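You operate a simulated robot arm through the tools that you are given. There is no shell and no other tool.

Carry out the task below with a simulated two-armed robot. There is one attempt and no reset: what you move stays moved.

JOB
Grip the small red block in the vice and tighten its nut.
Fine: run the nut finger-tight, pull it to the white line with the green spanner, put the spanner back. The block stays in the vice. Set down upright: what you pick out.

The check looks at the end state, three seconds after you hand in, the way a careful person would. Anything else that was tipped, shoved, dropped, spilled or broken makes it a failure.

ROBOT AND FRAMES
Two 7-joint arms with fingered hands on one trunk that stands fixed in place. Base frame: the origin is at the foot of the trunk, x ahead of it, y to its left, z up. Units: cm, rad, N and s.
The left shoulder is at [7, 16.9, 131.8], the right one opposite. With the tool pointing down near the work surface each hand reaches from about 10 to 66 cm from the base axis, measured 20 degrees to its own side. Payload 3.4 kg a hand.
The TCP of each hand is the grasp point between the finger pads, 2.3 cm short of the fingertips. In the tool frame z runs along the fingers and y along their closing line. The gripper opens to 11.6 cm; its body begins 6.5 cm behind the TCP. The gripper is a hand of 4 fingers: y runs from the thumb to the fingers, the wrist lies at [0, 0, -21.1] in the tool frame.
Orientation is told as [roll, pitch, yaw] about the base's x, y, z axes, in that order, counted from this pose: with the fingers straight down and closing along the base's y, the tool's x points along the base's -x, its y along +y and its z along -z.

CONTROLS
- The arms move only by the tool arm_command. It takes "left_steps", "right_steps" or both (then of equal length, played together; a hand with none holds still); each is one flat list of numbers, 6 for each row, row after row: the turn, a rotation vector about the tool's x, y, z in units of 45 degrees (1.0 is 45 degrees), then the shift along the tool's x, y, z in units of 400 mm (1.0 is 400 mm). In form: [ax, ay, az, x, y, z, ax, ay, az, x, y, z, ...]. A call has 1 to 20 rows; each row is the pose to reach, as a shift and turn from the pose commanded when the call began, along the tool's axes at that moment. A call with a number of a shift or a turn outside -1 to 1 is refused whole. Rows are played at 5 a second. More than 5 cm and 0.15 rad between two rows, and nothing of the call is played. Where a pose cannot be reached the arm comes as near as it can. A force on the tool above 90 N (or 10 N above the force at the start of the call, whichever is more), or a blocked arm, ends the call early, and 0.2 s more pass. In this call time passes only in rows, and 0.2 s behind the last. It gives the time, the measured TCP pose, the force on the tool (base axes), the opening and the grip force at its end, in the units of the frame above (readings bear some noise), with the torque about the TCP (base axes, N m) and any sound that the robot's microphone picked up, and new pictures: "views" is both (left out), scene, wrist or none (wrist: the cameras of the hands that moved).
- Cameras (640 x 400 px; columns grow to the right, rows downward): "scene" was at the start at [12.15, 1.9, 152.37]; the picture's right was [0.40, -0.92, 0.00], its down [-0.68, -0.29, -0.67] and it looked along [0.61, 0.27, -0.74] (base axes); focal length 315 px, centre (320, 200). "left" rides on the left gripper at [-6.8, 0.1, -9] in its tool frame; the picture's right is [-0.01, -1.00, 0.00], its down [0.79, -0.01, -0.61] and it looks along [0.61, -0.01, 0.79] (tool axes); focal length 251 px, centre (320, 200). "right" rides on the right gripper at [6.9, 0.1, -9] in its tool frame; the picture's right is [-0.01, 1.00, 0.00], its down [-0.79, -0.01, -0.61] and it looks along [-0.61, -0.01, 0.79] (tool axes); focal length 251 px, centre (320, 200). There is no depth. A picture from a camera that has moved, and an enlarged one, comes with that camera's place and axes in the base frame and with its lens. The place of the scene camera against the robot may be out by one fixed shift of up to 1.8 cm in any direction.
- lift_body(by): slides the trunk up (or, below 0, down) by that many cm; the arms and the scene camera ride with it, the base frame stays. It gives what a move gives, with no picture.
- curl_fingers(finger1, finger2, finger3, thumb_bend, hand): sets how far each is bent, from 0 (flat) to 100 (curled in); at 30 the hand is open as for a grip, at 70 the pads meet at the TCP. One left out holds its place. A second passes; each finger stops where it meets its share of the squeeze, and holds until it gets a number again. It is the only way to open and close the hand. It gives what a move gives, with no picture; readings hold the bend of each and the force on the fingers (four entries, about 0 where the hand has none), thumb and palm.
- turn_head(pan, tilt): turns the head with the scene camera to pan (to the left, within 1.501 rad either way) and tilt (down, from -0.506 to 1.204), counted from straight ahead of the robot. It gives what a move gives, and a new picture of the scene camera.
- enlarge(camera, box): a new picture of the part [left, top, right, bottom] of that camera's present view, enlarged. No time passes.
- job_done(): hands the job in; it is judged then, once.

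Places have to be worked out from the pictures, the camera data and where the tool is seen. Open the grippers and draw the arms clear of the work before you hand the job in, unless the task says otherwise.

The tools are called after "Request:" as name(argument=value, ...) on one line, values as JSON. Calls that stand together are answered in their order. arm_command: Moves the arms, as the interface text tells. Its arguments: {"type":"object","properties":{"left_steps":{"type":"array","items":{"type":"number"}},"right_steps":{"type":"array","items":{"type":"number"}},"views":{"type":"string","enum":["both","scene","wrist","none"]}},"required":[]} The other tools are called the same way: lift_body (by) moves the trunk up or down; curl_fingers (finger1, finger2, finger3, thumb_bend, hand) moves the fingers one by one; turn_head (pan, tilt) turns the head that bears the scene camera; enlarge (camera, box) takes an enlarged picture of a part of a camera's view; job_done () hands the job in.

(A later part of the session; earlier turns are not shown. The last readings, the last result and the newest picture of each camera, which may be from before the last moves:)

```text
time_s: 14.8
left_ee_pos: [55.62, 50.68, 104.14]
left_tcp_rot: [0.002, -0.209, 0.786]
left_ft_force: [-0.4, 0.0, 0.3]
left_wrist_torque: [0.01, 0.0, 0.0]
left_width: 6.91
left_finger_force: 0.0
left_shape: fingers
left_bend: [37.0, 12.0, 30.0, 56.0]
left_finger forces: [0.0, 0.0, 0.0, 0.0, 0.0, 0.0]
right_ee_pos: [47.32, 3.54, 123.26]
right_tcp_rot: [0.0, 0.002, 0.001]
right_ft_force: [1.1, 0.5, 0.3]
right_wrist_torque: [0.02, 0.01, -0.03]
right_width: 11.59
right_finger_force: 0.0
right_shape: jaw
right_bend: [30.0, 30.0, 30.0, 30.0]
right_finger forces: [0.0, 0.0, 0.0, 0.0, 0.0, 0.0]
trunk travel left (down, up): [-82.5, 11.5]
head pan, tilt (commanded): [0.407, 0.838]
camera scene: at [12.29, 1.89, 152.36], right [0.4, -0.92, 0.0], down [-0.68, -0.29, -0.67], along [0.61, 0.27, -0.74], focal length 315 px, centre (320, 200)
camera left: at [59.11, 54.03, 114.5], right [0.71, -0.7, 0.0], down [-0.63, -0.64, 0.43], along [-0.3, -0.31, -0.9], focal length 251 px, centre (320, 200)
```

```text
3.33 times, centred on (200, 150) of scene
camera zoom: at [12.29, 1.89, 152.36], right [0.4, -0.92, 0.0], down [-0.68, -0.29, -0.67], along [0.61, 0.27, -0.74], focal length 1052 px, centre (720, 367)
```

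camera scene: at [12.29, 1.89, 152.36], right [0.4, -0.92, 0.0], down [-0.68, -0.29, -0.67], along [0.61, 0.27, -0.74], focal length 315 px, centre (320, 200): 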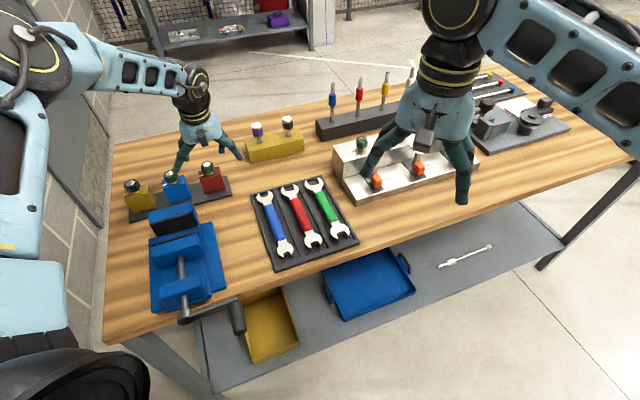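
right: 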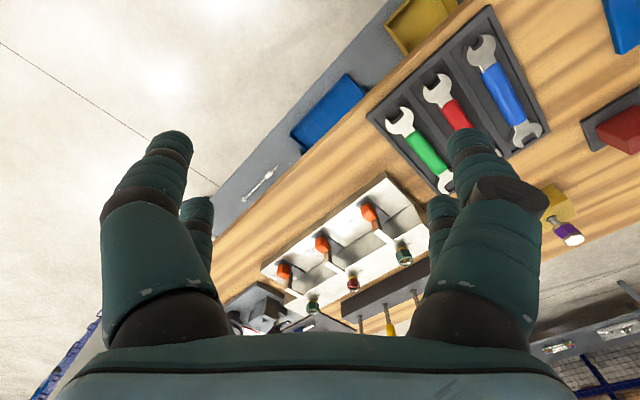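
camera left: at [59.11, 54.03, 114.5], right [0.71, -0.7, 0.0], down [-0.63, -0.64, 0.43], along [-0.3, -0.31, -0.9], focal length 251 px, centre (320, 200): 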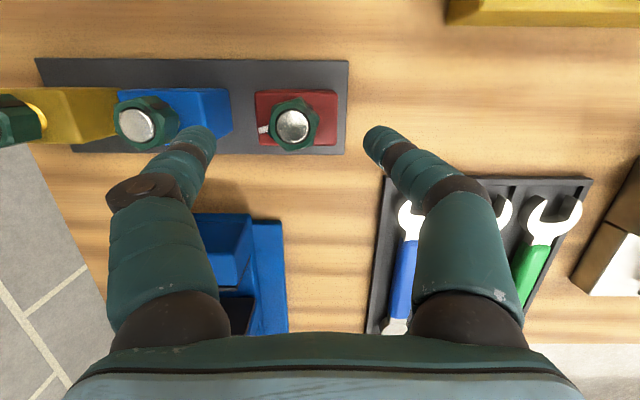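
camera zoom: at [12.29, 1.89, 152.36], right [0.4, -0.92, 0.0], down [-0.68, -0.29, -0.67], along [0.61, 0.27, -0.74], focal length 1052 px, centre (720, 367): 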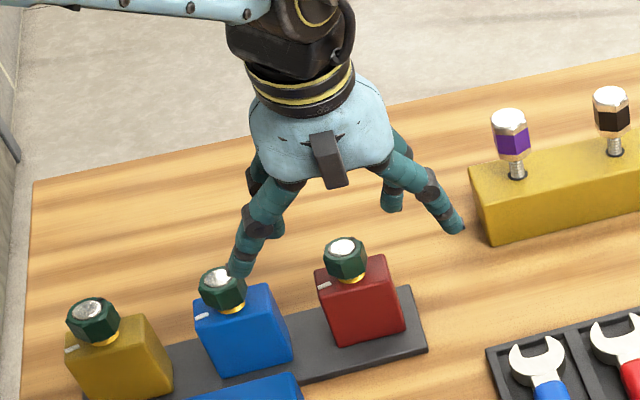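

Clearances look right (about 0.5 cm on each side of the red block, finger clear of the blue one). I lower vertically toward the grip height in two stages, checking in between.

Request:
arm_command(left_steps=[0, 0, 0, 0.0135, 0, 0.0635, 0, 0, 0, 0.027, 0, 0.127], views="both")

Request:
enlarge(camera="left", box=[180, 60, 420, 210])

Request:
enlarge(camera="scene", box=[120, 110, 280, 210])

```text
time_s: 15.4
left_ee_pos: [55.72, 50.53, 100.7]
left_tcp_rot: [0.0, -0.211, 0.785]
left_ft_force: [0.5, 0.5, 0.3]
left_wrist_torque: [0.02, 0.02, 0.0]
left_width: 6.93
left_finger_force: 0.1
left_shape: fingers
left_bend: [37.0, 12.0, 30.0, 56.0]
left_finger forces: [0.0, 0.1, 0.0, 0.0, 0.0, 0.0]
left hand out of reach, approached as far as the arm can: row 2
right_ee_pos: [47.21, 3.64, 123.27]
right_tcp_rot: [0.0, 0.0, 0.0]
right_ft_force: [0.8, -0.1, -0.4]
right_wrist_torque: [0.02, 0.01, 0.0]
right_width: 11.6
right_finger_force: 0.0
right_shape: jaw
right_bend: [30.0, 30.0, 30.0, 30.0]
right_finger forces: [0.2, 0.0, 0.0, 0.0, 0.1, 0.0]
trunk travel left (down, up): [-82.5, 11.5]
head pan, tilt (commanded): [0.407, 0.838]
camera scene: at [12.27, 1.85, 152.36], right [0.4, -0.92, 0.0], down [-0.68, -0.29, -0.67], along [0.61, 0.27, -0.74], focal length 315 px, centre (320, 200)
camera left: at [59.16, 53.94, 111.05], right [0.71, -0.7, 0.0], down [-0.63, -0.64, 0.43], along [-0.3, -0.31, -0.9], focal length 251 px, centre (320, 200)
```

scene: 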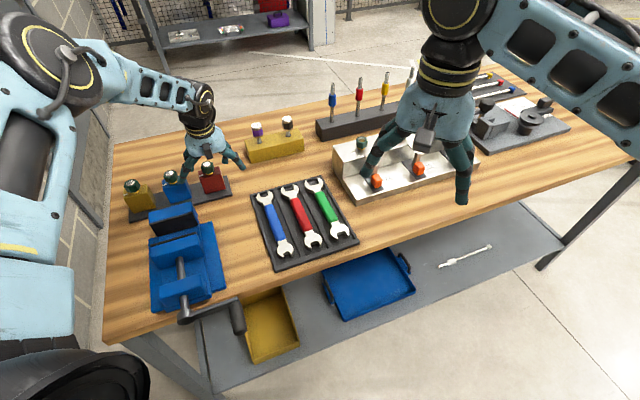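
left: 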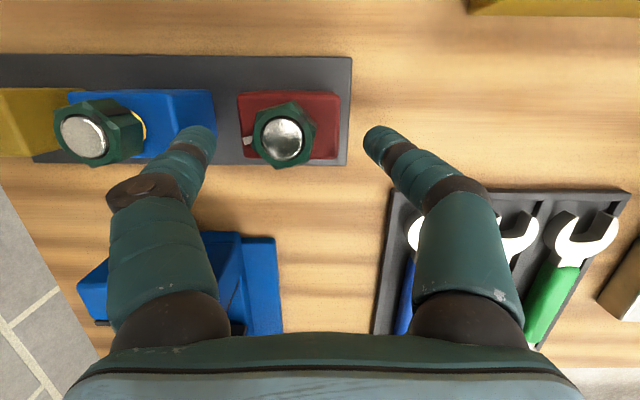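

```text
2.67 times, centred on (300, 135) of left
camera zoom: at [59.16, 53.94, 111.05], right [0.71, -0.7, 0.0], down [-0.63, -0.64, 0.43], along [-0.3, -0.31, -0.9], focal length 670 px, centre (373, 373)
```

zoom: 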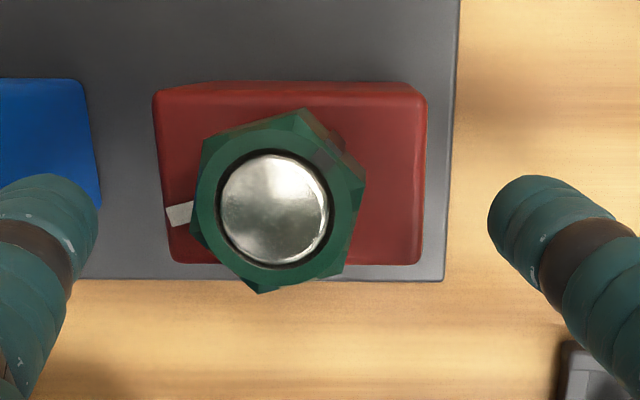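

```text
4.00 times, centred on (200, 160) of scene
camera zoom: at [12.27, 1.85, 152.36], right [0.4, -0.92, 0.0], down [-0.68, -0.29, -0.67], along [0.61, 0.27, -0.74], focal length 1262 px, centre (800, 360)
```

zoom: 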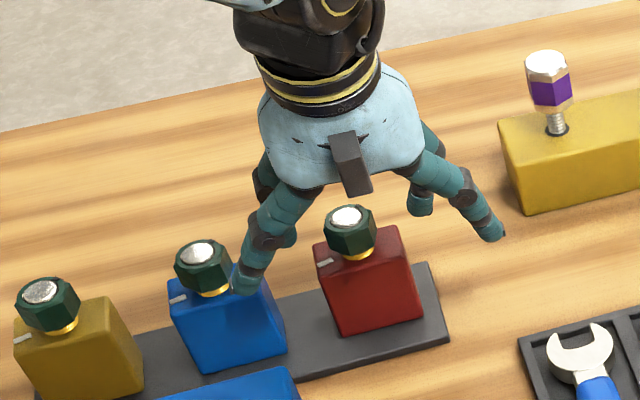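

The arm ran out of reach at z≈100.7, so I'll raise the hand, lower the trunk by 8 cm for more margin, then continue down.

Request:
arm_command(left_steps=[0, 0, 0, -0.0251, 0, -0.1179, 0, 0, 0, -0.0501, 0, -0.2357], views="none")

Request:
lift_body(by=-8)

Request:
enlarge(camera="left", box=[180, 60, 420, 210])

```text
time_s: 16.0
left_ee_pos: [55.37, 50.36, 110.27]
left_tcp_rot: [-0.001, -0.21, 0.785]
left_ft_force: [0.0, 0.1, -0.6]
left_wrist_torque: [0.0, -0.03, -0.02]
left_width: 6.93
left_finger_force: 0.0
left_shape: fingers
left_bend: [37.0, 12.0, 30.0, 56.0]
left_finger forces: [0.0, 0.0, 0.0, 0.1, 0.0, 0.0]
right_ee_pos: [47.1, 3.6, 123.36]
right_tcp_rot: [0.0, -0.002, 0.0]
right_ft_force: [-0.4, 0.0, 0.2]
right_wrist_torque: [0.0, 0.0, -0.01]
right_width: 11.59
right_finger_force: 0.1
right_shape: jaw
right_bend: [30.0, 30.0, 30.0, 30.0]
right_finger forces: [0.1, 0.0, 0.0, 0.0, 0.0, 0.1]
trunk travel left (down, up): [-82.5, 11.5]
head pan, tilt (commanded): [0.407, 0.838]
```

```text
time_s: 17.2
left_ee_pos: [55.43, 50.54, 102.13]
left_tcp_rot: [0.001, -0.21, 0.788]
left_ft_force: [0.4, 0.0, 0.8]
left_wrist_torque: [0.01, -0.01, 0.01]
left_width: 6.93
left_finger_force: 0.1
left_shape: fingers
left_bend: [37.0, 12.0, 30.0, 56.0]
left_finger forces: [0.0, 0.0, 0.1, 0.0, 0.0, 0.0]
right_ee_pos: [47.25, 3.55, 115.48]
right_tcp_rot: [0.0, 0.0, 0.001]
right_ft_force: [-0.2, -0.9, 0.3]
right_wrist_torque: [0.04, 0.02, -0.02]
right_width: 11.6
right_finger_force: 0.1
right_shape: jaw
right_bend: [30.0, 30.0, 30.0, 30.0]
right_finger forces: [0.0, 0.0, 0.0, 0.1, 0.0, 0.1]
trunk travel left (down, up): [-74.5, 19.5]
head pan, tilt (commanded): [0.407, 0.838]
```

```text
2.67 times, centred on (300, 135) of left
camera zoom: at [58.91, 53.93, 112.54], right [0.71, -0.7, 0.0], down [-0.63, -0.64, 0.43], along [-0.3, -0.31, -0.9], focal length 670 px, centre (373, 373)
```

zoom: 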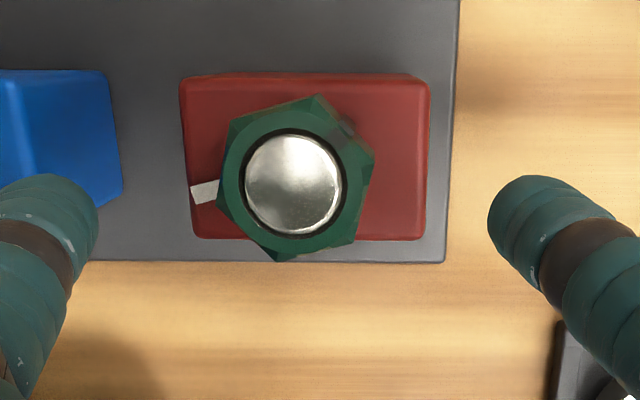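

Trunk lowered fine; hand at z=102 with reach to spare. Now I lower straight down to the grip height z≈96.6 with a small depth correction.

Request:
arm_command(left_steps=[0, 0, 0, 0.0075, 0, 0.0455, 0, 0, 0, 0.015, 0, 0.091, 0, 0, 0, 0.0224, 0, 0.1366], views="both")

Request:
enlarge(camera="left", box=[180, 60, 420, 210])

Request:
enlarge(camera="scene", box=[120, 90, 280, 190])

```text
time_s: 18.0
left_ee_pos: [55.65, 50.78, 96.58]
left_tcp_rot: [0.0, -0.209, 0.786]
left_ft_force: [-0.5, 0.3, -0.4]
left_wrist_torque: [0.01, 0.01, -0.01]
left_width: 6.91
left_finger_force: 0.1
left_shape: fingers
left_bend: [37.0, 12.0, 30.0, 56.0]
left_finger forces: [0.0, 0.0, 0.0, 0.0, 0.0, 0.0]
right_ee_pos: [47.2, 3.59, 115.49]
right_tcp_rot: [0.0, 0.0, 0.001]
right_ft_force: [0.0, -0.7, 0.4]
right_wrist_torque: [0.05, 0.01, 0.01]
right_width: 11.55
right_finger_force: 0.0
right_shape: jaw
right_bend: [30.0, 30.0, 30.0, 30.0]
right_finger forces: [0.1, 0.0, 0.0, 0.1, 0.0, 0.1]
trunk travel left (down, up): [-74.5, 19.5]
head pan, tilt (commanded): [0.407, 0.838]
camera scene: at [12.19, 1.91, 144.37], right [0.4, -0.92, 0.0], down [-0.68, -0.29, -0.67], along [0.61, 0.26, -0.74], focal length 315 px, centre (320, 200)
camera left: at [59.14, 54.19, 106.9], right [0.71, -0.7, 0.0], down [-0.63, -0.64, 0.43], along [-0.3, -0.31, -0.9], focal length 251 px, centre (320, 200)
```

scene: 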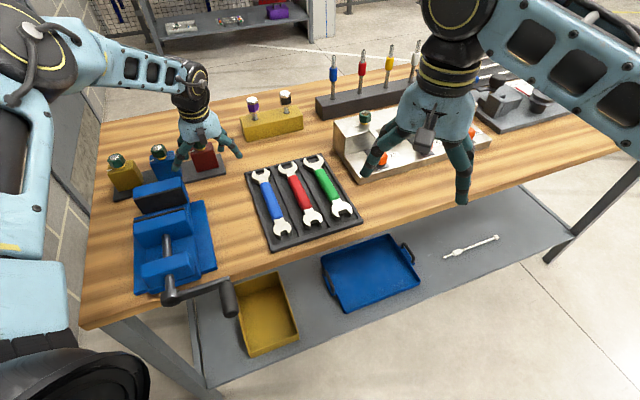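
left: 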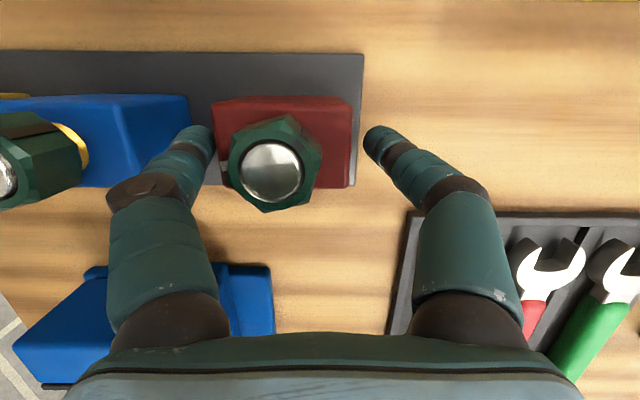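

```text
2.67 times, centred on (300, 135) of left
camera zoom: at [59.14, 54.19, 106.9], right [0.71, -0.7, 0.0], down [-0.63, -0.64, 0.43], along [-0.3, -0.31, -0.9], focal length 670 px, centre (373, 373)
```

zoom: 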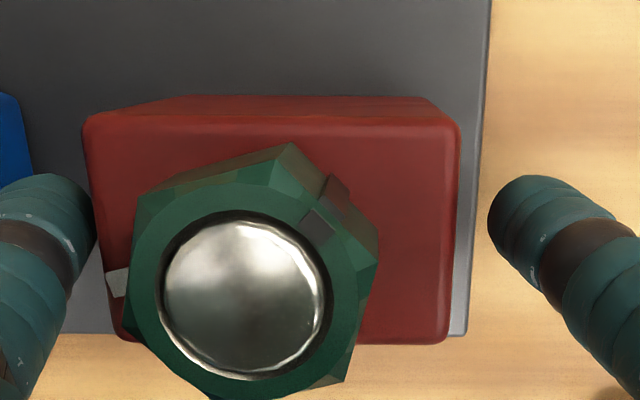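

```text
4.00 times, centred on (200, 140) of scene
camera zoom: at [12.19, 1.91, 144.37], right [0.4, -0.92, 0.0], down [-0.68, -0.29, -0.67], along [0.61, 0.26, -0.74], focal length 1262 px, centre (800, 440)
```

zoom: 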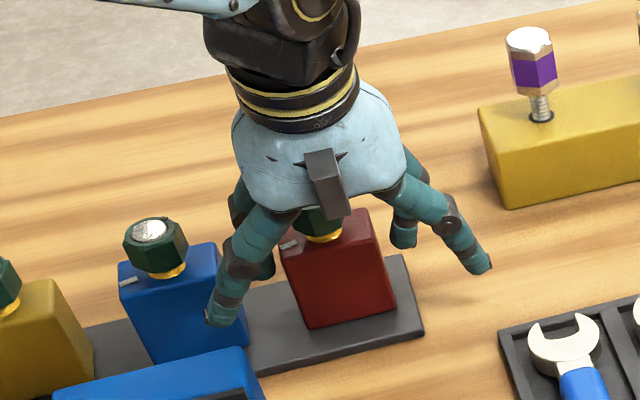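

Fingers straddle the red block (finger1 between red and blue, thumb on the right). I close finger1 and the thumb on the block.

Request:
curl_fingers(hand="left", finger1=50, thumb_bend=70)

Request:
enlarge(camera="left", box=[180, 60, 420, 210])

```text
time_s: 19.0
left_ee_pos: [55.75, 50.72, 96.59]
left_tcp_rot: [0.0, -0.211, 0.784]
left_ft_force: [-0.1, -0.6, 0.3]
left_wrist_torque: [-0.06, 0.0, 0.03]
left_width: 5.26
left_finger_force: 8.0
left_shape: fingers
left_bend: [42.0, 12.0, 30.0, 63.0]
left_finger forces: [7.3, 0.0, 0.0, 0.0, 7.6, 0.1]
right_ee_pos: [47.28, 3.57, 115.37]
right_tcp_rot: [0.0, -0.001, 0.0]
right_ft_force: [0.1, 0.3, -0.2]
right_wrist_torque: [-0.02, 0.02, 0.04]
right_width: 11.59
right_finger_force: 0.1
right_shape: jaw
right_bend: [30.0, 30.0, 30.0, 30.0]
right_finger forces: [0.0, 0.1, 0.1, 0.0, 0.0, 0.0]
trunk travel left (down, up): [-74.5, 19.5]
head pan, tilt (commanded): [0.407, 0.838]
```

```text
2.67 times, centred on (300, 135) of left
camera zoom: at [59.15, 54.19, 106.91], right [0.71, -0.7, 0.0], down [-0.63, -0.64, 0.43], along [-0.3, -0.31, -0.9], focal length 670 px, centre (373, 373)
```

zoom: 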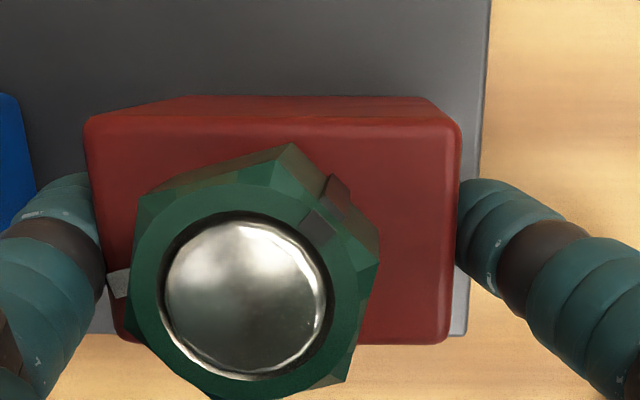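

Both digits hold the block at about 7–8 N each. I lift 2 cm slowly and check the hold.

Request:
arm_command(left_steps=[0, 0, 0, -0.0026, 0, -0.0122, 0, 0, 0, -0.0052, 0, -0.0245, 0, 0, 0, -0.0078, 0, -0.0367, 0, 0, 0, -0.0104, 0, -0.0489], views="both")

Request:
enlarge(camera="scene", box=[120, 90, 280, 190])

Request:
enlarge(camera="left", box=[180, 60, 420, 210])

```text
time_s: 20.0
left_ee_pos: [55.63, 50.64, 98.57]
left_tcp_rot: [0.0, -0.209, 0.785]
left_ft_force: [-0.6, 0.7, -3.1]
left_wrist_torque: [-0.08, 0.02, 0.0]
left_width: 5.3
left_finger_force: 7.2
left_shape: fingers
left_bend: [42.0, 12.0, 30.0, 63.0]
left_finger forces: [7.0, 0.0, 0.0, 0.1, 7.3, 0.0]
right_ee_pos: [47.3, 3.67, 115.32]
right_tcp_rot: [-0.001, -0.001, 0.0]
right_ft_force: [-0.4, 0.3, 0.1]
right_wrist_torque: [-0.01, 0.02, -0.01]
right_width: 11.6
right_finger_force: 0.0
right_shape: jaw
right_bend: [30.0, 30.0, 30.0, 30.0]
right_finger forces: [0.0, 0.1, 0.0, 0.0, 0.0, 0.0]
trunk travel left (down, up): [-74.5, 19.5]
head pan, tilt (commanded): [0.407, 0.838]
camera scene: at [12.22, 1.95, 144.36], right [0.4, -0.92, 0.0], down [-0.68, -0.3, -0.67], along [0.61, 0.26, -0.74], focal length 315 px, centre (320, 200)
camera left: at [59.13, 54.21, 108.92], right [0.71, -0.7, 0.0], down [-0.63, -0.64, 0.43], along [-0.3, -0.31, -0.9], focal length 251 px, centre (320, 200)
```

scene: 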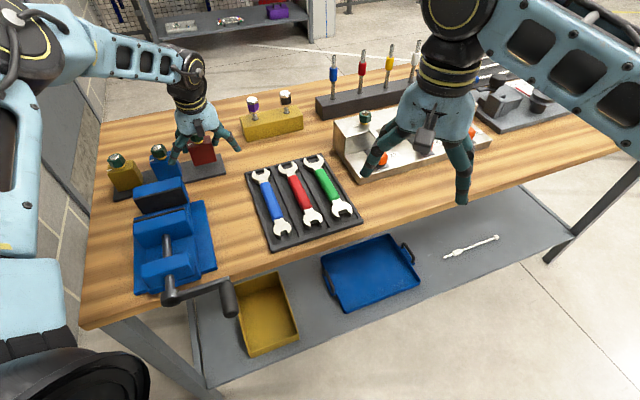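
left: 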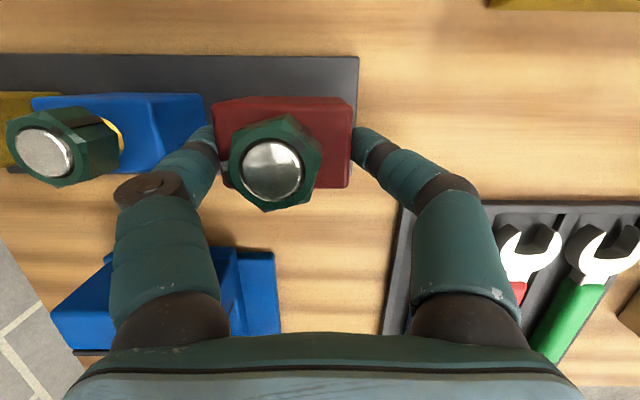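

```text
4.00 times, centred on (200, 140) of scene
camera zoom: at [12.22, 1.95, 144.36], right [0.4, -0.92, 0.0], down [-0.68, -0.3, -0.67], along [0.61, 0.26, -0.74], focal length 1262 px, centre (800, 440)
```

zoom: 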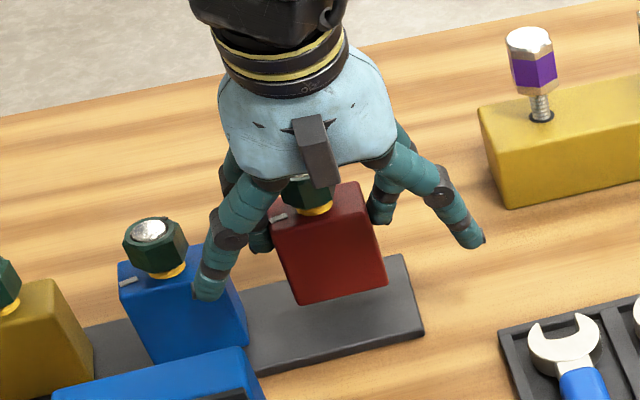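

```text
2.67 times, centred on (300, 135) of left
camera zoom: at [59.13, 54.21, 108.92], right [0.71, -0.7, 0.0], down [-0.63, -0.64, 0.43], along [-0.3, -0.31, -0.9], focal length 670 px, centre (373, 373)
```

zoom: 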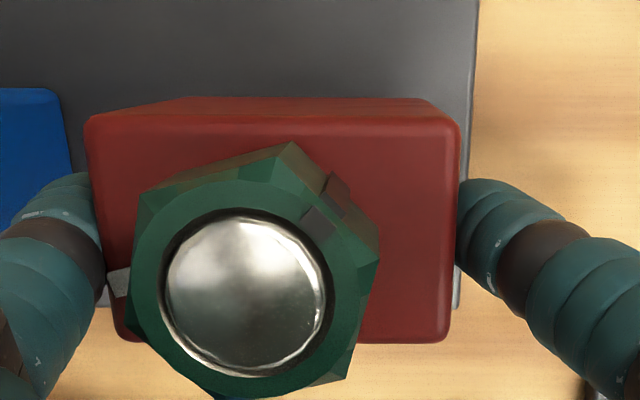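

The block is lifted cleanly (≈3 N, level). I raise it to clear the other nuts and carry it over the vice gap.

Request:
arm_command(left_steps=[0, 0, 0, -0.013, 0, -0.0611, 0, 0, 0, -0.026, 0, -0.1222, 0, 0, 0, -0.039, 0, -0.1834, 0, 0, 0, -0.052, 0, -0.2445, 0, 0, 0, -0.0028, 0.0294, -0.255, 0, 0, 0, 0.0464, 0.0588, -0.2654, 0, 0, 0, 0.0956, 0.0881, -0.2759, 0, 0, 0, 0.1448, 0.1175, -0.2863, 0, 0, 0, 0.1941, 0.1469, -0.2968, 0, 0, 0, 0.2433, 0.1763, -0.3073, 0, 0, 0, 0.2925, 0.2056, -0.3177, 0, 0, 0, 0.3417, 0.235, -0.3282], views="both")

Request:
enlarge(camera="left", box=[180, 60, 420, 210])

Request:
enlarge(camera="scene", box=[90, 160, 250, 260])

```text
time_s: 22.6
left_ee_pos: [37.55, 45.94, 108.41]
left_tcp_rot: [-0.002, -0.208, 0.785]
left_ft_force: [0.1, 0.2, -3.5]
left_wrist_torque: [-0.1, 0.0, -0.01]
left_width: 5.28
left_finger_force: 7.6
left_shape: fingers
left_bend: [42.0, 12.0, 30.0, 63.0]
left_finger forces: [7.2, 0.0, 0.0, 0.0, 7.5, 0.0]
right_ee_pos: [47.19, 3.74, 115.44]
right_tcp_rot: [0.001, 0.0, 0.002]
right_ft_force: [-0.2, 0.1, -0.6]
right_wrist_torque: [0.0, -0.04, 0.01]
right_width: 11.58
right_finger_force: 0.0
right_shape: jaw
right_bend: [30.0, 30.0, 30.0, 30.0]
right_finger forces: [0.0, 0.1, 0.0, 0.1, 0.1, 0.0]
trunk travel left (down, up): [-74.5, 19.5]
head pan, tilt (commanded): [0.407, 0.838]
camera scene: at [12.04, 1.92, 144.38], right [0.4, -0.92, 0.0], down [-0.68, -0.29, -0.67], along [0.61, 0.26, -0.74], focal length 315 px, centre (320, 200)
camera left: at [40.97, 49.4, 118.9], right [0.71, -0.7, 0.0], down [-0.63, -0.64, 0.43], along [-0.3, -0.31, -0.9], focal length 251 px, centre (320, 200)
```

scene: 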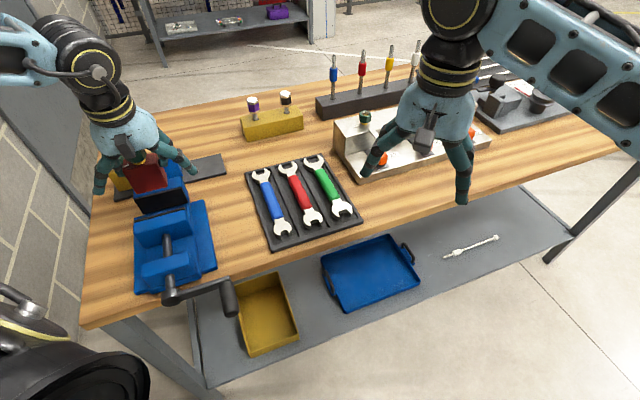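
left: 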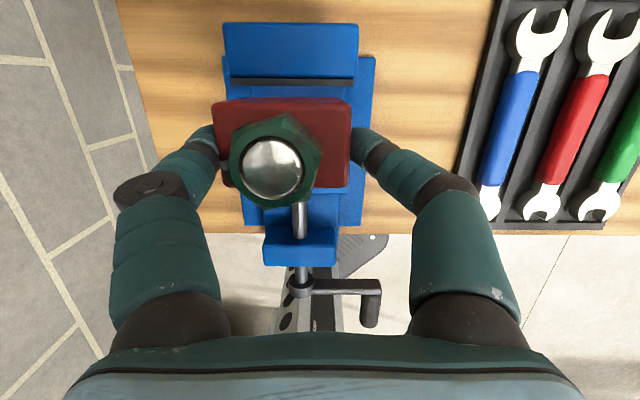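

```text
2.67 times, centred on (300, 135) of left
camera zoom: at [40.97, 49.4, 118.9], right [0.71, -0.7, 0.0], down [-0.63, -0.64, 0.43], along [-0.3, -0.31, -0.9], focal length 670 px, centre (373, 373)
```

zoom: 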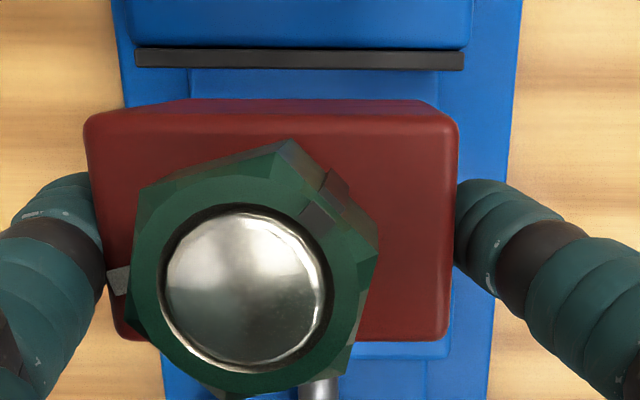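

```text
4.00 times, centred on (170, 210) of scene
camera zoom: at [12.04, 1.92, 144.38], right [0.4, -0.92, 0.0], down [-0.68, -0.29, -0.67], along [0.61, 0.26, -0.74], focal length 1262 px, centre (920, 160)
```

zoom: 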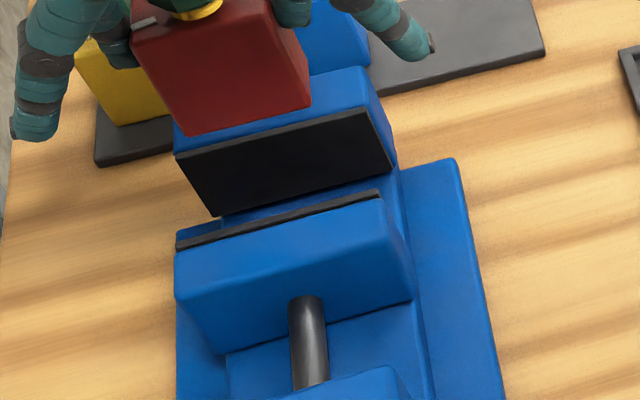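

Over the vice: fixed plate face at d≈63.5, vice centre r≈−7.9, block centre at d≈61.2, r≈−7.4. I shift 0.5 cm left and lower until the block just enters the gap.

Request:
arm_command(left_steps=[0, 0, 0, 0.007, 0.0125, 0.033, 0, 0, 0, 0.014, 0.0125, 0.066, 0, 0, 0, 0.021, 0.0125, 0.099, 0, 0, 0, 0.0281, 0.0125, 0.132], views="both")

Request:
enlarge(camera="left", box=[180, 40, 420, 240])

Request:
enlarge(camera="scene", box=[90, 160, 250, 260])

```text
time_s: 23.6
left_ee_pos: [37.22, 46.41, 103.05]
left_tcp_rot: [0.0, -0.209, 0.786]
left_ft_force: [0.1, 0.4, -4.1]
left_wrist_torque: [-0.1, 0.01, 0.01]
left_width: 5.28
left_finger_force: 7.7
left_shape: fingers
left_bend: [42.0, 12.0, 30.0, 63.0]
left_finger forces: [7.2, 0.0, 0.0, 0.1, 7.3, 0.0]
right_ee_pos: [47.38, 3.69, 115.42]
right_tcp_rot: [-0.001, 0.002, 0.0]
right_ft_force: [0.5, 0.3, 0.1]
right_wrist_torque: [0.03, 0.0, 0.02]
right_width: 11.6
right_finger_force: 0.0
right_shape: jaw
right_bend: [30.0, 30.0, 30.0, 30.0]
right_finger forces: [0.1, 0.0, 0.0, 0.0, 0.1, 0.0]
trunk travel left (down, up): [-74.5, 19.5]
head pan, tilt (commanded): [0.407, 0.838]
camera scene: at [12.21, 2.02, 144.37], right [0.4, -0.92, 0.0], down [-0.68, -0.3, -0.67], along [0.61, 0.26, -0.74], focal length 315 px, centre (320, 200)
camera left: at [40.7, 49.84, 113.5], right [0.71, -0.7, 0.0], down [-0.63, -0.64, 0.43], along [-0.3, -0.31, -0.9], focal length 251 px, centre (320, 200)
```

scene: 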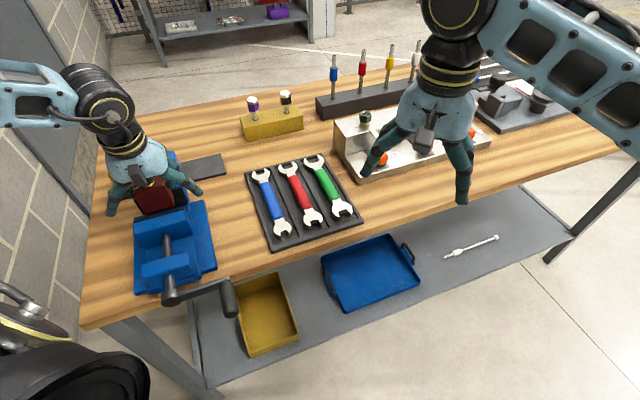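
left: 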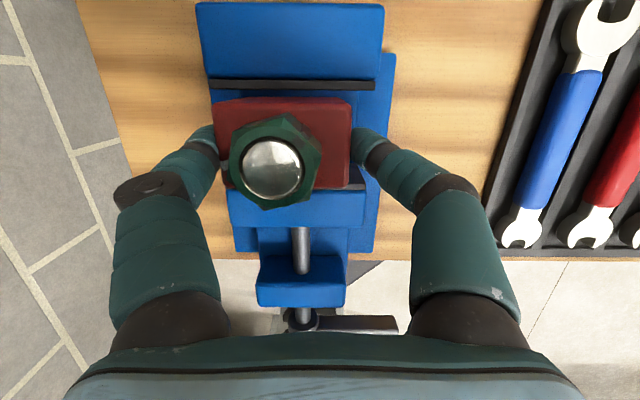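

```text
2.00 times, centred on (300, 140) of left
camera zoom: at [40.7, 49.84, 113.5], right [0.71, -0.7, 0.0], down [-0.63, -0.64, 0.43], along [-0.3, -0.31, -0.9], focal length 503 px, centre (360, 320)
```

zoom: 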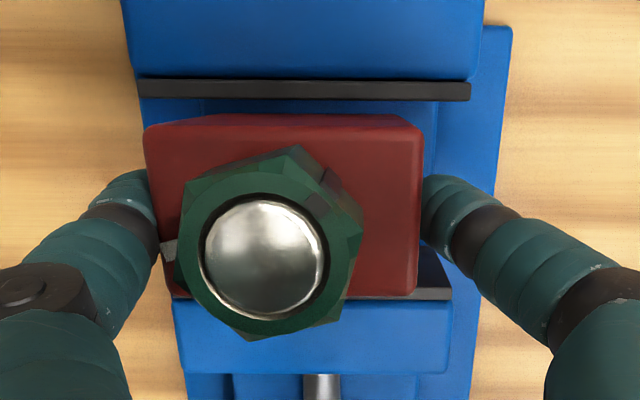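

```text
4.00 times, centred on (170, 210) of scene
camera zoom: at [12.21, 2.02, 144.37], right [0.4, -0.92, 0.0], down [-0.68, -0.3, -0.67], along [0.61, 0.26, -0.74], focal length 1262 px, centre (920, 160)
```

zoom: 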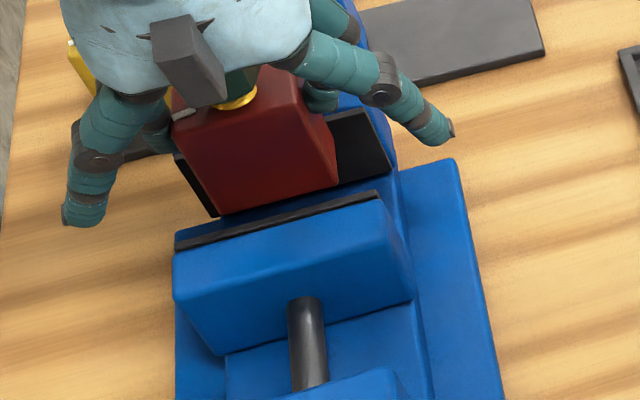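

The block is entering the gap with clearance front and back. I lower further toward the vice bed in small steps, watching the force.

Request:
arm_command(left_steps=[0, 0, 0, 0.005, 0, 0.0232, 0, 0, 0, 0.01, 0, 0.0465, 0, 0, 0, 0.0135, 0, 0.0635], views="none")

Request:
arm_command(left_steps=[0, 0, 0, 0.001, 0, 0.0049, 0, 0, 0, 0.002, 0, 0.0098], views="none")

```text
time_s: 24.4
left_ee_pos: [37.34, 46.36, 100.56]
left_tcp_rot: [0.002, -0.21, 0.787]
left_ft_force: [0.0, 0.3, -3.1]
left_wrist_torque: [-0.1, 0.03, 0.02]
left_width: 5.29
left_finger_force: 7.4
left_shape: fingers
left_bend: [42.0, 12.0, 30.0, 63.0]
left_finger forces: [7.3, 0.0, 0.0, 0.0, 7.3, 0.1]
right_ee_pos: [47.25, 3.77, 115.21]
right_tcp_rot: [-0.001, 0.0, 0.0]
right_ft_force: [-0.1, -0.2, 0.1]
right_wrist_torque: [-0.03, 0.0, 0.01]
right_width: 11.61
right_finger_force: 0.0
right_shape: jaw
right_bend: [30.0, 30.0, 30.0, 30.0]
right_finger forces: [0.0, 0.0, 0.0, 0.0, 0.0, 0.0]
trunk travel left (down, up): [-74.5, 19.5]
head pan, tilt (commanded): [0.407, 0.838]
```

```text
time_s: 25.0
left_ee_pos: [37.26, 46.23, 100.28]
left_tcp_rot: [0.0, -0.21, 0.786]
left_ft_force: [0.1, -0.1, -3.1]
left_wrist_torque: [-0.11, 0.03, -0.01]
left_width: 5.3
left_finger_force: 7.4
left_shape: fingers
left_bend: [42.0, 12.0, 30.0, 63.0]
left_finger forces: [7.1, 0.1, 0.1, 0.1, 7.4, 0.0]
right_ee_pos: [47.27, 3.82, 115.35]
right_tcp_rot: [0.001, 0.0, 0.001]
right_ft_force: [0.0, -0.1, 0.4]
right_wrist_torque: [-0.03, -0.01, -0.03]
right_width: 11.59
right_finger_force: 0.2
right_shape: jaw
right_bend: [30.0, 30.0, 30.0, 30.0]
right_finger forces: [0.1, 0.0, 0.0, 0.0, 0.0, 0.0]
trunk travel left (down, up): [-74.5, 19.5]
head pan, tilt (commanded): [0.407, 0.838]
```

No contact yet at z≈100.2; I keep lowering 4 mm at a time.

Request:
arm_command(left_steps=[0, 0, 0, 0.001, 0, 0.0049, 0, 0, 0, 0.002, 0, 0.0098], views="none")

Request:
arm_command(left_steps=[0, 0, 0, 0.0005, 0, 0.0025, 0, 0, 0, 0.001, 0, 0.0049], views="wrist")

Request:
enlarge(camera="scene", box=[90, 160, 250, 260])

```text
time_s: 25.6
left_ee_pos: [37.26, 46.41, 99.68]
left_tcp_rot: [-0.001, -0.208, 0.788]
left_ft_force: [-0.7, -0.2, -3.6]
left_wrist_torque: [-0.11, 0.06, -0.04]
left_width: 5.26
left_finger_force: 7.7
left_shape: fingers
left_bend: [42.0, 12.0, 30.0, 63.0]
left_finger forces: [7.1, 0.0, 0.1, 0.0, 7.3, 0.1]
right_ee_pos: [47.26, 3.65, 115.28]
right_tcp_rot: [-0.001, 0.0, 0.0]
right_ft_force: [-0.3, -0.4, -0.6]
right_wrist_torque: [0.05, 0.0, -0.02]
right_width: 11.56
right_finger_force: 0.1
right_shape: jaw
right_bend: [30.0, 30.0, 30.0, 30.0]
right_finger forces: [0.0, 0.1, 0.0, 0.0, 0.0, 0.0]
trunk travel left (down, up): [-74.5, 19.5]
head pan, tilt (commanded): [0.407, 0.838]
```

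```text
time_s: 26.2
left_ee_pos: [37.35, 46.43, 99.59]
left_tcp_rot: [0.001, -0.208, 0.788]
left_ft_force: [0.9, -1.3, -3.1]
left_wrist_torque: [-0.12, 0.07, 0.01]
left_width: 5.29
left_finger_force: 7.4
left_shape: fingers
left_bend: [42.0, 12.0, 30.0, 63.0]
left_finger forces: [7.2, 0.0, 0.0, 0.1, 7.3, 0.1]
right_ee_pos: [47.32, 3.71, 115.43]
right_tcp_rot: [-0.003, 0.001, -0.001]
right_ft_force: [0.2, -0.3, -0.1]
right_wrist_torque: [0.0, -0.01, -0.02]
right_width: 11.57
right_finger_force: 0.1
right_shape: jaw
right_bend: [30.0, 30.0, 30.0, 30.0]
right_finger forces: [0.0, 0.0, 0.1, 0.0, 0.0, 0.0]
trunk travel left (down, up): [-74.5, 19.5]
head pan, tilt (commanded): [0.407, 0.838]
camera left: at [40.74, 49.83, 109.95], right [0.71, -0.7, 0.0], down [-0.63, -0.64, 0.43], along [-0.3, -0.31, -0.9], focal length 251 px, centre (320, 200)
```

left: 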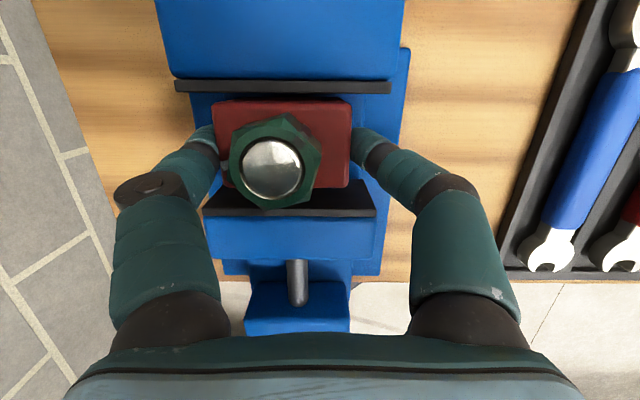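

```text
4.00 times, centred on (170, 210) of scene
camera zoom: at [12.2, 1.96, 144.37], right [0.4, -0.92, 0.0], down [-0.68, -0.3, -0.67], along [0.61, 0.26, -0.74], focal length 1262 px, centre (920, 160)
```

zoom: 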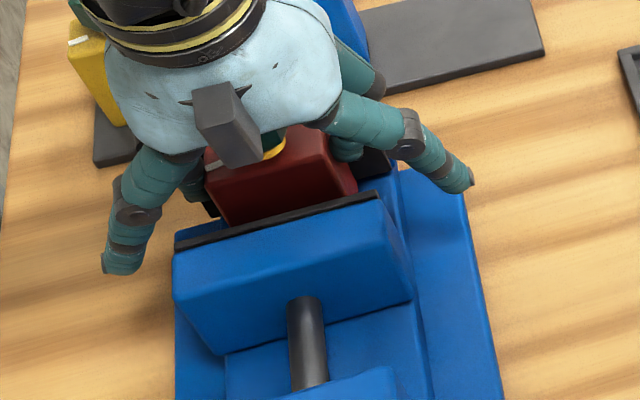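

Still carrying the weight (Fz −3.1). I continue lowering in 2 mm steps.

Request:
arm_command(left_steps=[0, 0, 0, 0.0005, 0, 0.0025, 0, 0, 0, 0.001, 0, 0.0049], views="none")

Request:
arm_command(left_steps=[0, 0, 0, 0.0005, 0, 0.0025, 0, 0, 0, 0.001, 0, 0.0049], views="none")

Request:
arm_command(left_steps=[0, 0, 0, 0.0005, 0, 0.0025, 0, 0, 0, 0.001, 0, 0.0049], views="none")

```text
time_s: 26.8
left_ee_pos: [37.24, 46.26, 99.45]
left_tcp_rot: [0.002, -0.211, 0.789]
left_ft_force: [-0.1, 0.6, -2.9]
left_wrist_torque: [-0.09, 0.05, -0.02]
left_width: 5.26
left_finger_force: 7.0
left_shape: fingers
left_bend: [42.0, 12.0, 30.0, 63.0]
left_finger forces: [7.2, 0.0, 0.0, 0.1, 7.4, 0.0]
right_ee_pos: [47.2, 3.65, 115.37]
right_tcp_rot: [0.0, -0.001, 0.0]
right_ft_force: [-0.2, -0.3, 0.5]
right_wrist_torque: [0.01, 0.01, 0.0]
right_width: 11.6
right_finger_force: 0.1
right_shape: jaw
right_bend: [30.0, 30.0, 30.0, 30.0]
right_finger forces: [0.0, 0.1, 0.1, 0.0, 0.0, 0.0]
trunk travel left (down, up): [-74.5, 19.5]
head pan, tilt (commanded): [0.407, 0.838]
```

```text
time_s: 27.4
left_ee_pos: [37.25, 46.28, 99.23]
left_tcp_rot: [-0.002, -0.208, 0.786]
left_ft_force: [0.9, -0.6, -3.5]
left_wrist_torque: [-0.1, 0.01, 0.0]
left_width: 5.27
left_finger_force: 7.0
left_shape: fingers
left_bend: [42.0, 12.0, 30.0, 63.0]
left_finger forces: [7.3, 0.0, 0.0, 0.1, 7.3, 0.0]
right_ee_pos: [47.11, 3.7, 115.41]
right_tcp_rot: [0.002, -0.001, 0.0]
right_ft_force: [-0.8, 0.1, 0.1]
right_wrist_torque: [0.02, -0.03, 0.03]
right_width: 11.61
right_finger_force: 0.1
right_shape: jaw
right_bend: [30.0, 30.0, 30.0, 30.0]
right_finger forces: [0.0, 0.0, 0.1, 0.1, 0.0, 0.0]
trunk travel left (down, up): [-74.5, 19.5]
head pan, tilt (commanded): [0.407, 0.838]
```

```text
time_s: 28.0
left_ee_pos: [37.38, 46.37, 99.05]
left_tcp_rot: [0.0, -0.209, 0.789]
left_ft_force: [0.3, 0.1, -3.3]
left_wrist_torque: [-0.12, 0.04, -0.01]
left_width: 5.3
left_finger_force: 7.2
left_shape: fingers
left_bend: [42.0, 12.0, 30.0, 63.0]
left_finger forces: [7.1, 0.0, 0.0, 0.0, 7.4, 0.0]
right_ee_pos: [47.23, 3.66, 115.29]
right_tcp_rot: [-0.001, -0.001, 0.0]
right_ft_force: [-0.2, -0.2, -0.7]
right_wrist_torque: [-0.02, 0.02, -0.05]
right_width: 11.6
right_finger_force: 0.1
right_shape: jaw
right_bend: [30.0, 30.0, 30.0, 30.0]
right_finger forces: [0.0, 0.0, 0.0, 0.0, 0.0, 0.0]
trunk travel left (down, up): [-74.5, 19.5]
head pan, tilt (commanded): [0.407, 0.838]
```

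Not on the bed yet; continuing in 2 mm steps.

Request:
arm_command(left_steps=[0, 0, 0, 0.0005, 0, 0.0025, 0, 0, 0, 0.001, 0, 0.0049], views="none")

Request:
arm_command(left_steps=[0, 0, 0, 0.0005, 0, 0.0025, 0, 0, 0, 0.001, 0, 0.0049], views="none")

Request:
arm_command(left_steps=[0, 0, 0, 0.0005, 0, 0.0025, 0, 0, 0, 0.001, 0, 0.0049], views="both")

Request:
enlarge(camera="scene", box=[90, 160, 250, 260])

```text
time_s: 28.6
left_ee_pos: [37.25, 46.34, 98.87]
left_tcp_rot: [0.001, -0.208, 0.787]
left_ft_force: [-0.7, 0.3, -0.7]
left_wrist_torque: [-0.03, 0.0, -0.01]
left_width: 5.28
left_finger_force: 7.7
left_shape: fingers
left_bend: [42.0, 12.0, 30.0, 63.0]
left_finger forces: [7.6, 0.1, 0.0, 0.0, 7.3, 0.0]
right_ee_pos: [47.26, 3.7, 115.3]
right_tcp_rot: [0.0, 0.0, -0.001]
right_ft_force: [-0.2, 0.4, 1.0]
right_wrist_torque: [0.01, 0.0, -0.01]
right_width: 11.61
right_finger_force: 0.1
right_shape: jaw
right_bend: [30.0, 30.0, 30.0, 30.0]
right_finger forces: [0.0, 0.1, 0.0, 0.0, 0.0, 0.0]
trunk travel left (down, up): [-74.5, 19.5]
head pan, tilt (commanded): [0.407, 0.838]
```

```text
time_s: 29.2
left_ee_pos: [37.3, 46.28, 98.71]
left_tcp_rot: [0.001, -0.212, 0.786]
left_ft_force: [2.2, 1.0, 7.5]
left_wrist_torque: [0.2, -0.02, -0.05]
left_width: 5.3
left_finger_force: 8.2
left_shape: fingers
left_bend: [42.0, 12.0, 30.0, 64.0]
left_finger forces: [8.6, 0.0, 0.1, 0.1, 7.8, 0.0]
right_ee_pos: [47.13, 3.56, 115.35]
right_tcp_rot: [0.001, 0.001, -0.001]
right_ft_force: [1.2, 0.0, -0.4]
right_wrist_torque: [-0.01, 0.0, -0.04]
right_width: 11.58
right_finger_force: 0.2
right_shape: jaw
right_bend: [30.0, 30.0, 30.0, 30.0]
right_finger forces: [0.0, 0.0, 0.0, 0.0, 0.0, 0.0]
trunk travel left (down, up): [-74.5, 19.5]
head pan, tilt (commanded): [0.407, 0.838]
```

```text
time_s: 29.8
left_ee_pos: [37.23, 46.35, 98.48]
left_tcp_rot: [0.001, -0.214, 0.786]
left_ft_force: [3.6, 0.7, 14.0]
left_wrist_torque: [0.34, -0.06, -0.14]
left_width: 5.29
left_finger_force: 8.8
left_shape: fingers
left_bend: [43.0, 12.0, 30.0, 65.0]
left_finger forces: [9.1, 0.0, 0.1, 0.1, 9.3, 0.1]
right_ee_pos: [47.11, 3.46, 115.49]
right_tcp_rot: [0.001, -0.002, 0.0]
right_ft_force: [0.4, 0.5, -0.3]
right_wrist_torque: [0.01, -0.02, 0.03]
right_width: 11.55
right_finger_force: 0.2
right_shape: jaw
right_bend: [30.0, 30.0, 30.0, 30.0]
right_finger forces: [0.0, 0.1, 0.0, 0.1, 0.0, 0.0]
trunk travel left (down, up): [-74.5, 19.5]
head pan, tilt (commanded): [0.407, 0.838]
camera scene: at [12.08, 1.69, 144.4], right [0.4, -0.92, 0.0], down [-0.68, -0.29, -0.67], along [0.61, 0.27, -0.74], focal length 315 px, centre (320, 200)
camera left: at [40.7, 49.64, 108.95], right [0.71, -0.7, 0.0], down [-0.63, -0.65, 0.42], along [-0.3, -0.3, -0.91], focal length 251 px, centre (320, 200)
```

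scene: 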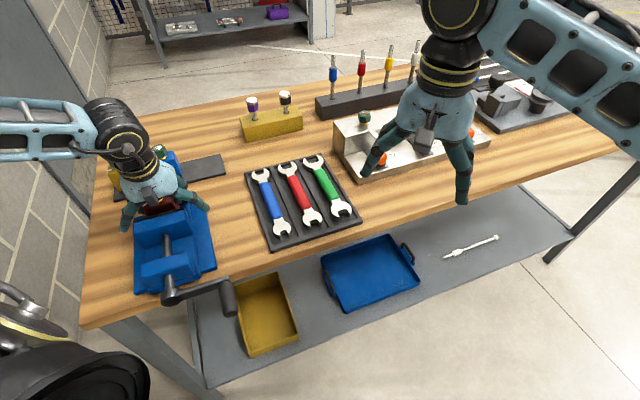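
left: 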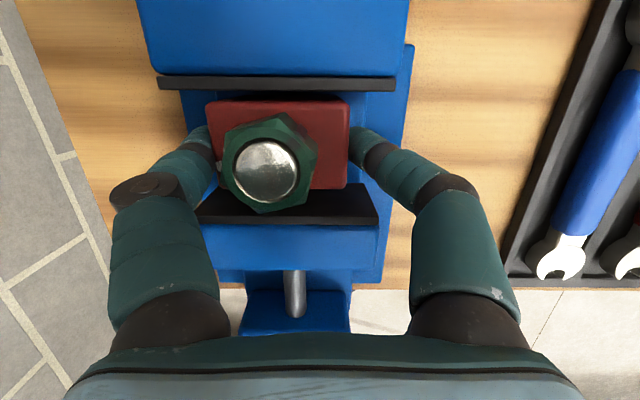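

```text
4.00 times, centred on (170, 210) of scene
camera zoom: at [12.08, 1.69, 144.4], right [0.4, -0.92, 0.0], down [-0.68, -0.29, -0.67], along [0.61, 0.27, -0.74], focal length 1262 px, centre (920, 160)
```

zoom: 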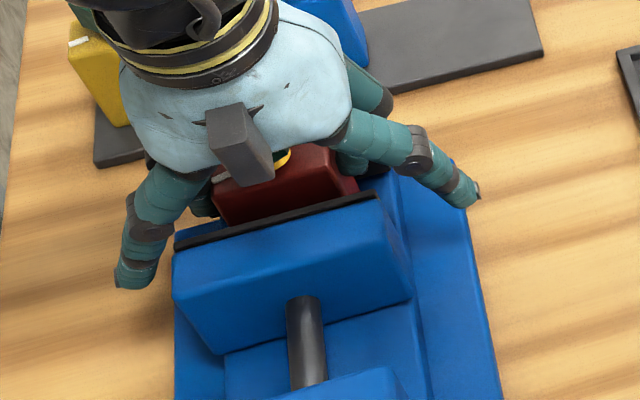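

The block touched the bed at TCP z≈98.85; I overpressed slightly, so I back off 3.5 mm to unload before releasing.

Request:
arm_command(left_steps=[0, 0, 0, -0.0009, 0, -0.0043, 0, 0, 0, -0.0018, 0, -0.0086], views="none")

```text
time_s: 30.4
left_ee_pos: [37.17, 46.26, 98.68]
left_tcp_rot: [-0.001, -0.211, 0.786]
left_ft_force: [2.6, 0.6, 3.6]
left_wrist_torque: [0.01, -0.04, -0.03]
left_width: 5.28
left_finger_force: 7.6
left_shape: fingers
left_bend: [43.0, 12.0, 30.0, 64.0]
left_finger forces: [7.5, 0.1, 0.1, 0.0, 8.5, 0.0]
right_ee_pos: [47.2, 3.62, 115.26]
right_tcp_rot: [0.001, 0.0, 0.0]
right_ft_force: [-0.4, 0.4, -0.3]
right_wrist_torque: [-0.01, 0.0, 0.02]
right_width: 11.6
right_finger_force: 0.0
right_shape: jaw
right_bend: [30.0, 30.0, 30.0, 30.0]
right_finger forces: [0.0, 0.0, 0.0, 0.0, 0.0, 0.0]
trunk travel left (down, up): [-74.5, 19.5]
head pan, tilt (commanded): [0.407, 0.838]
```

Nearly unloaded. I open finger1 and thumb a little to let the block stand, then look.

Request:
curl_fingers(hand="left", finger1=34, thumb_bend=54)

Request:
enlarge(camera="left", box=[180, 60, 420, 210])

```text
time_s: 31.4
left_ee_pos: [37.25, 46.37, 98.72]
left_tcp_rot: [0.0, -0.209, 0.787]
left_ft_force: [1.7, -0.3, 0.0]
left_wrist_torque: [0.04, 0.01, -0.02]
left_width: 7.54
left_finger_force: 0.0
left_shape: fingers
left_bend: [34.0, 12.0, 30.0, 54.0]
left_finger forces: [0.0, 0.1, 0.0, 0.0, 0.0, 0.1]
right_ee_pos: [47.26, 3.71, 115.4]
right_tcp_rot: [-0.001, 0.001, 0.0]
right_ft_force: [-0.1, -0.9, 0.0]
right_wrist_torque: [0.01, -0.01, -0.05]
right_width: 11.6
right_finger_force: 0.1
right_shape: jaw
right_bend: [30.0, 30.0, 30.0, 30.0]
right_finger forces: [0.0, 0.1, 0.0, 0.1, 0.0, 0.0]
trunk travel left (down, up): [-74.5, 19.5]
head pan, tilt (commanded): [0.407, 0.838]
```

```text
2.67 times, centred on (300, 135) of left
camera zoom: at [40.69, 49.74, 109.12], right [0.71, -0.7, 0.0], down [-0.63, -0.64, 0.43], along [-0.3, -0.31, -0.9], focal length 670 px, centre (373, 373)
```

zoom: 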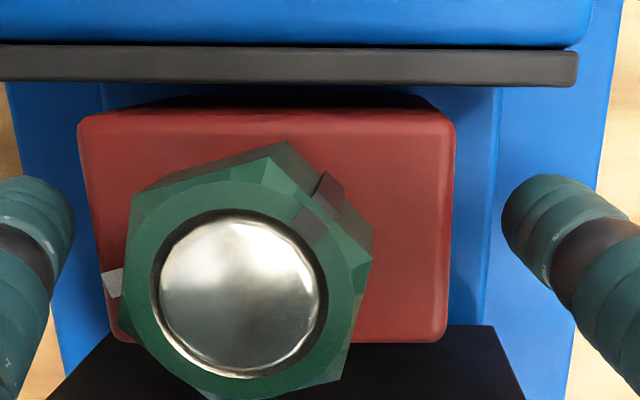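

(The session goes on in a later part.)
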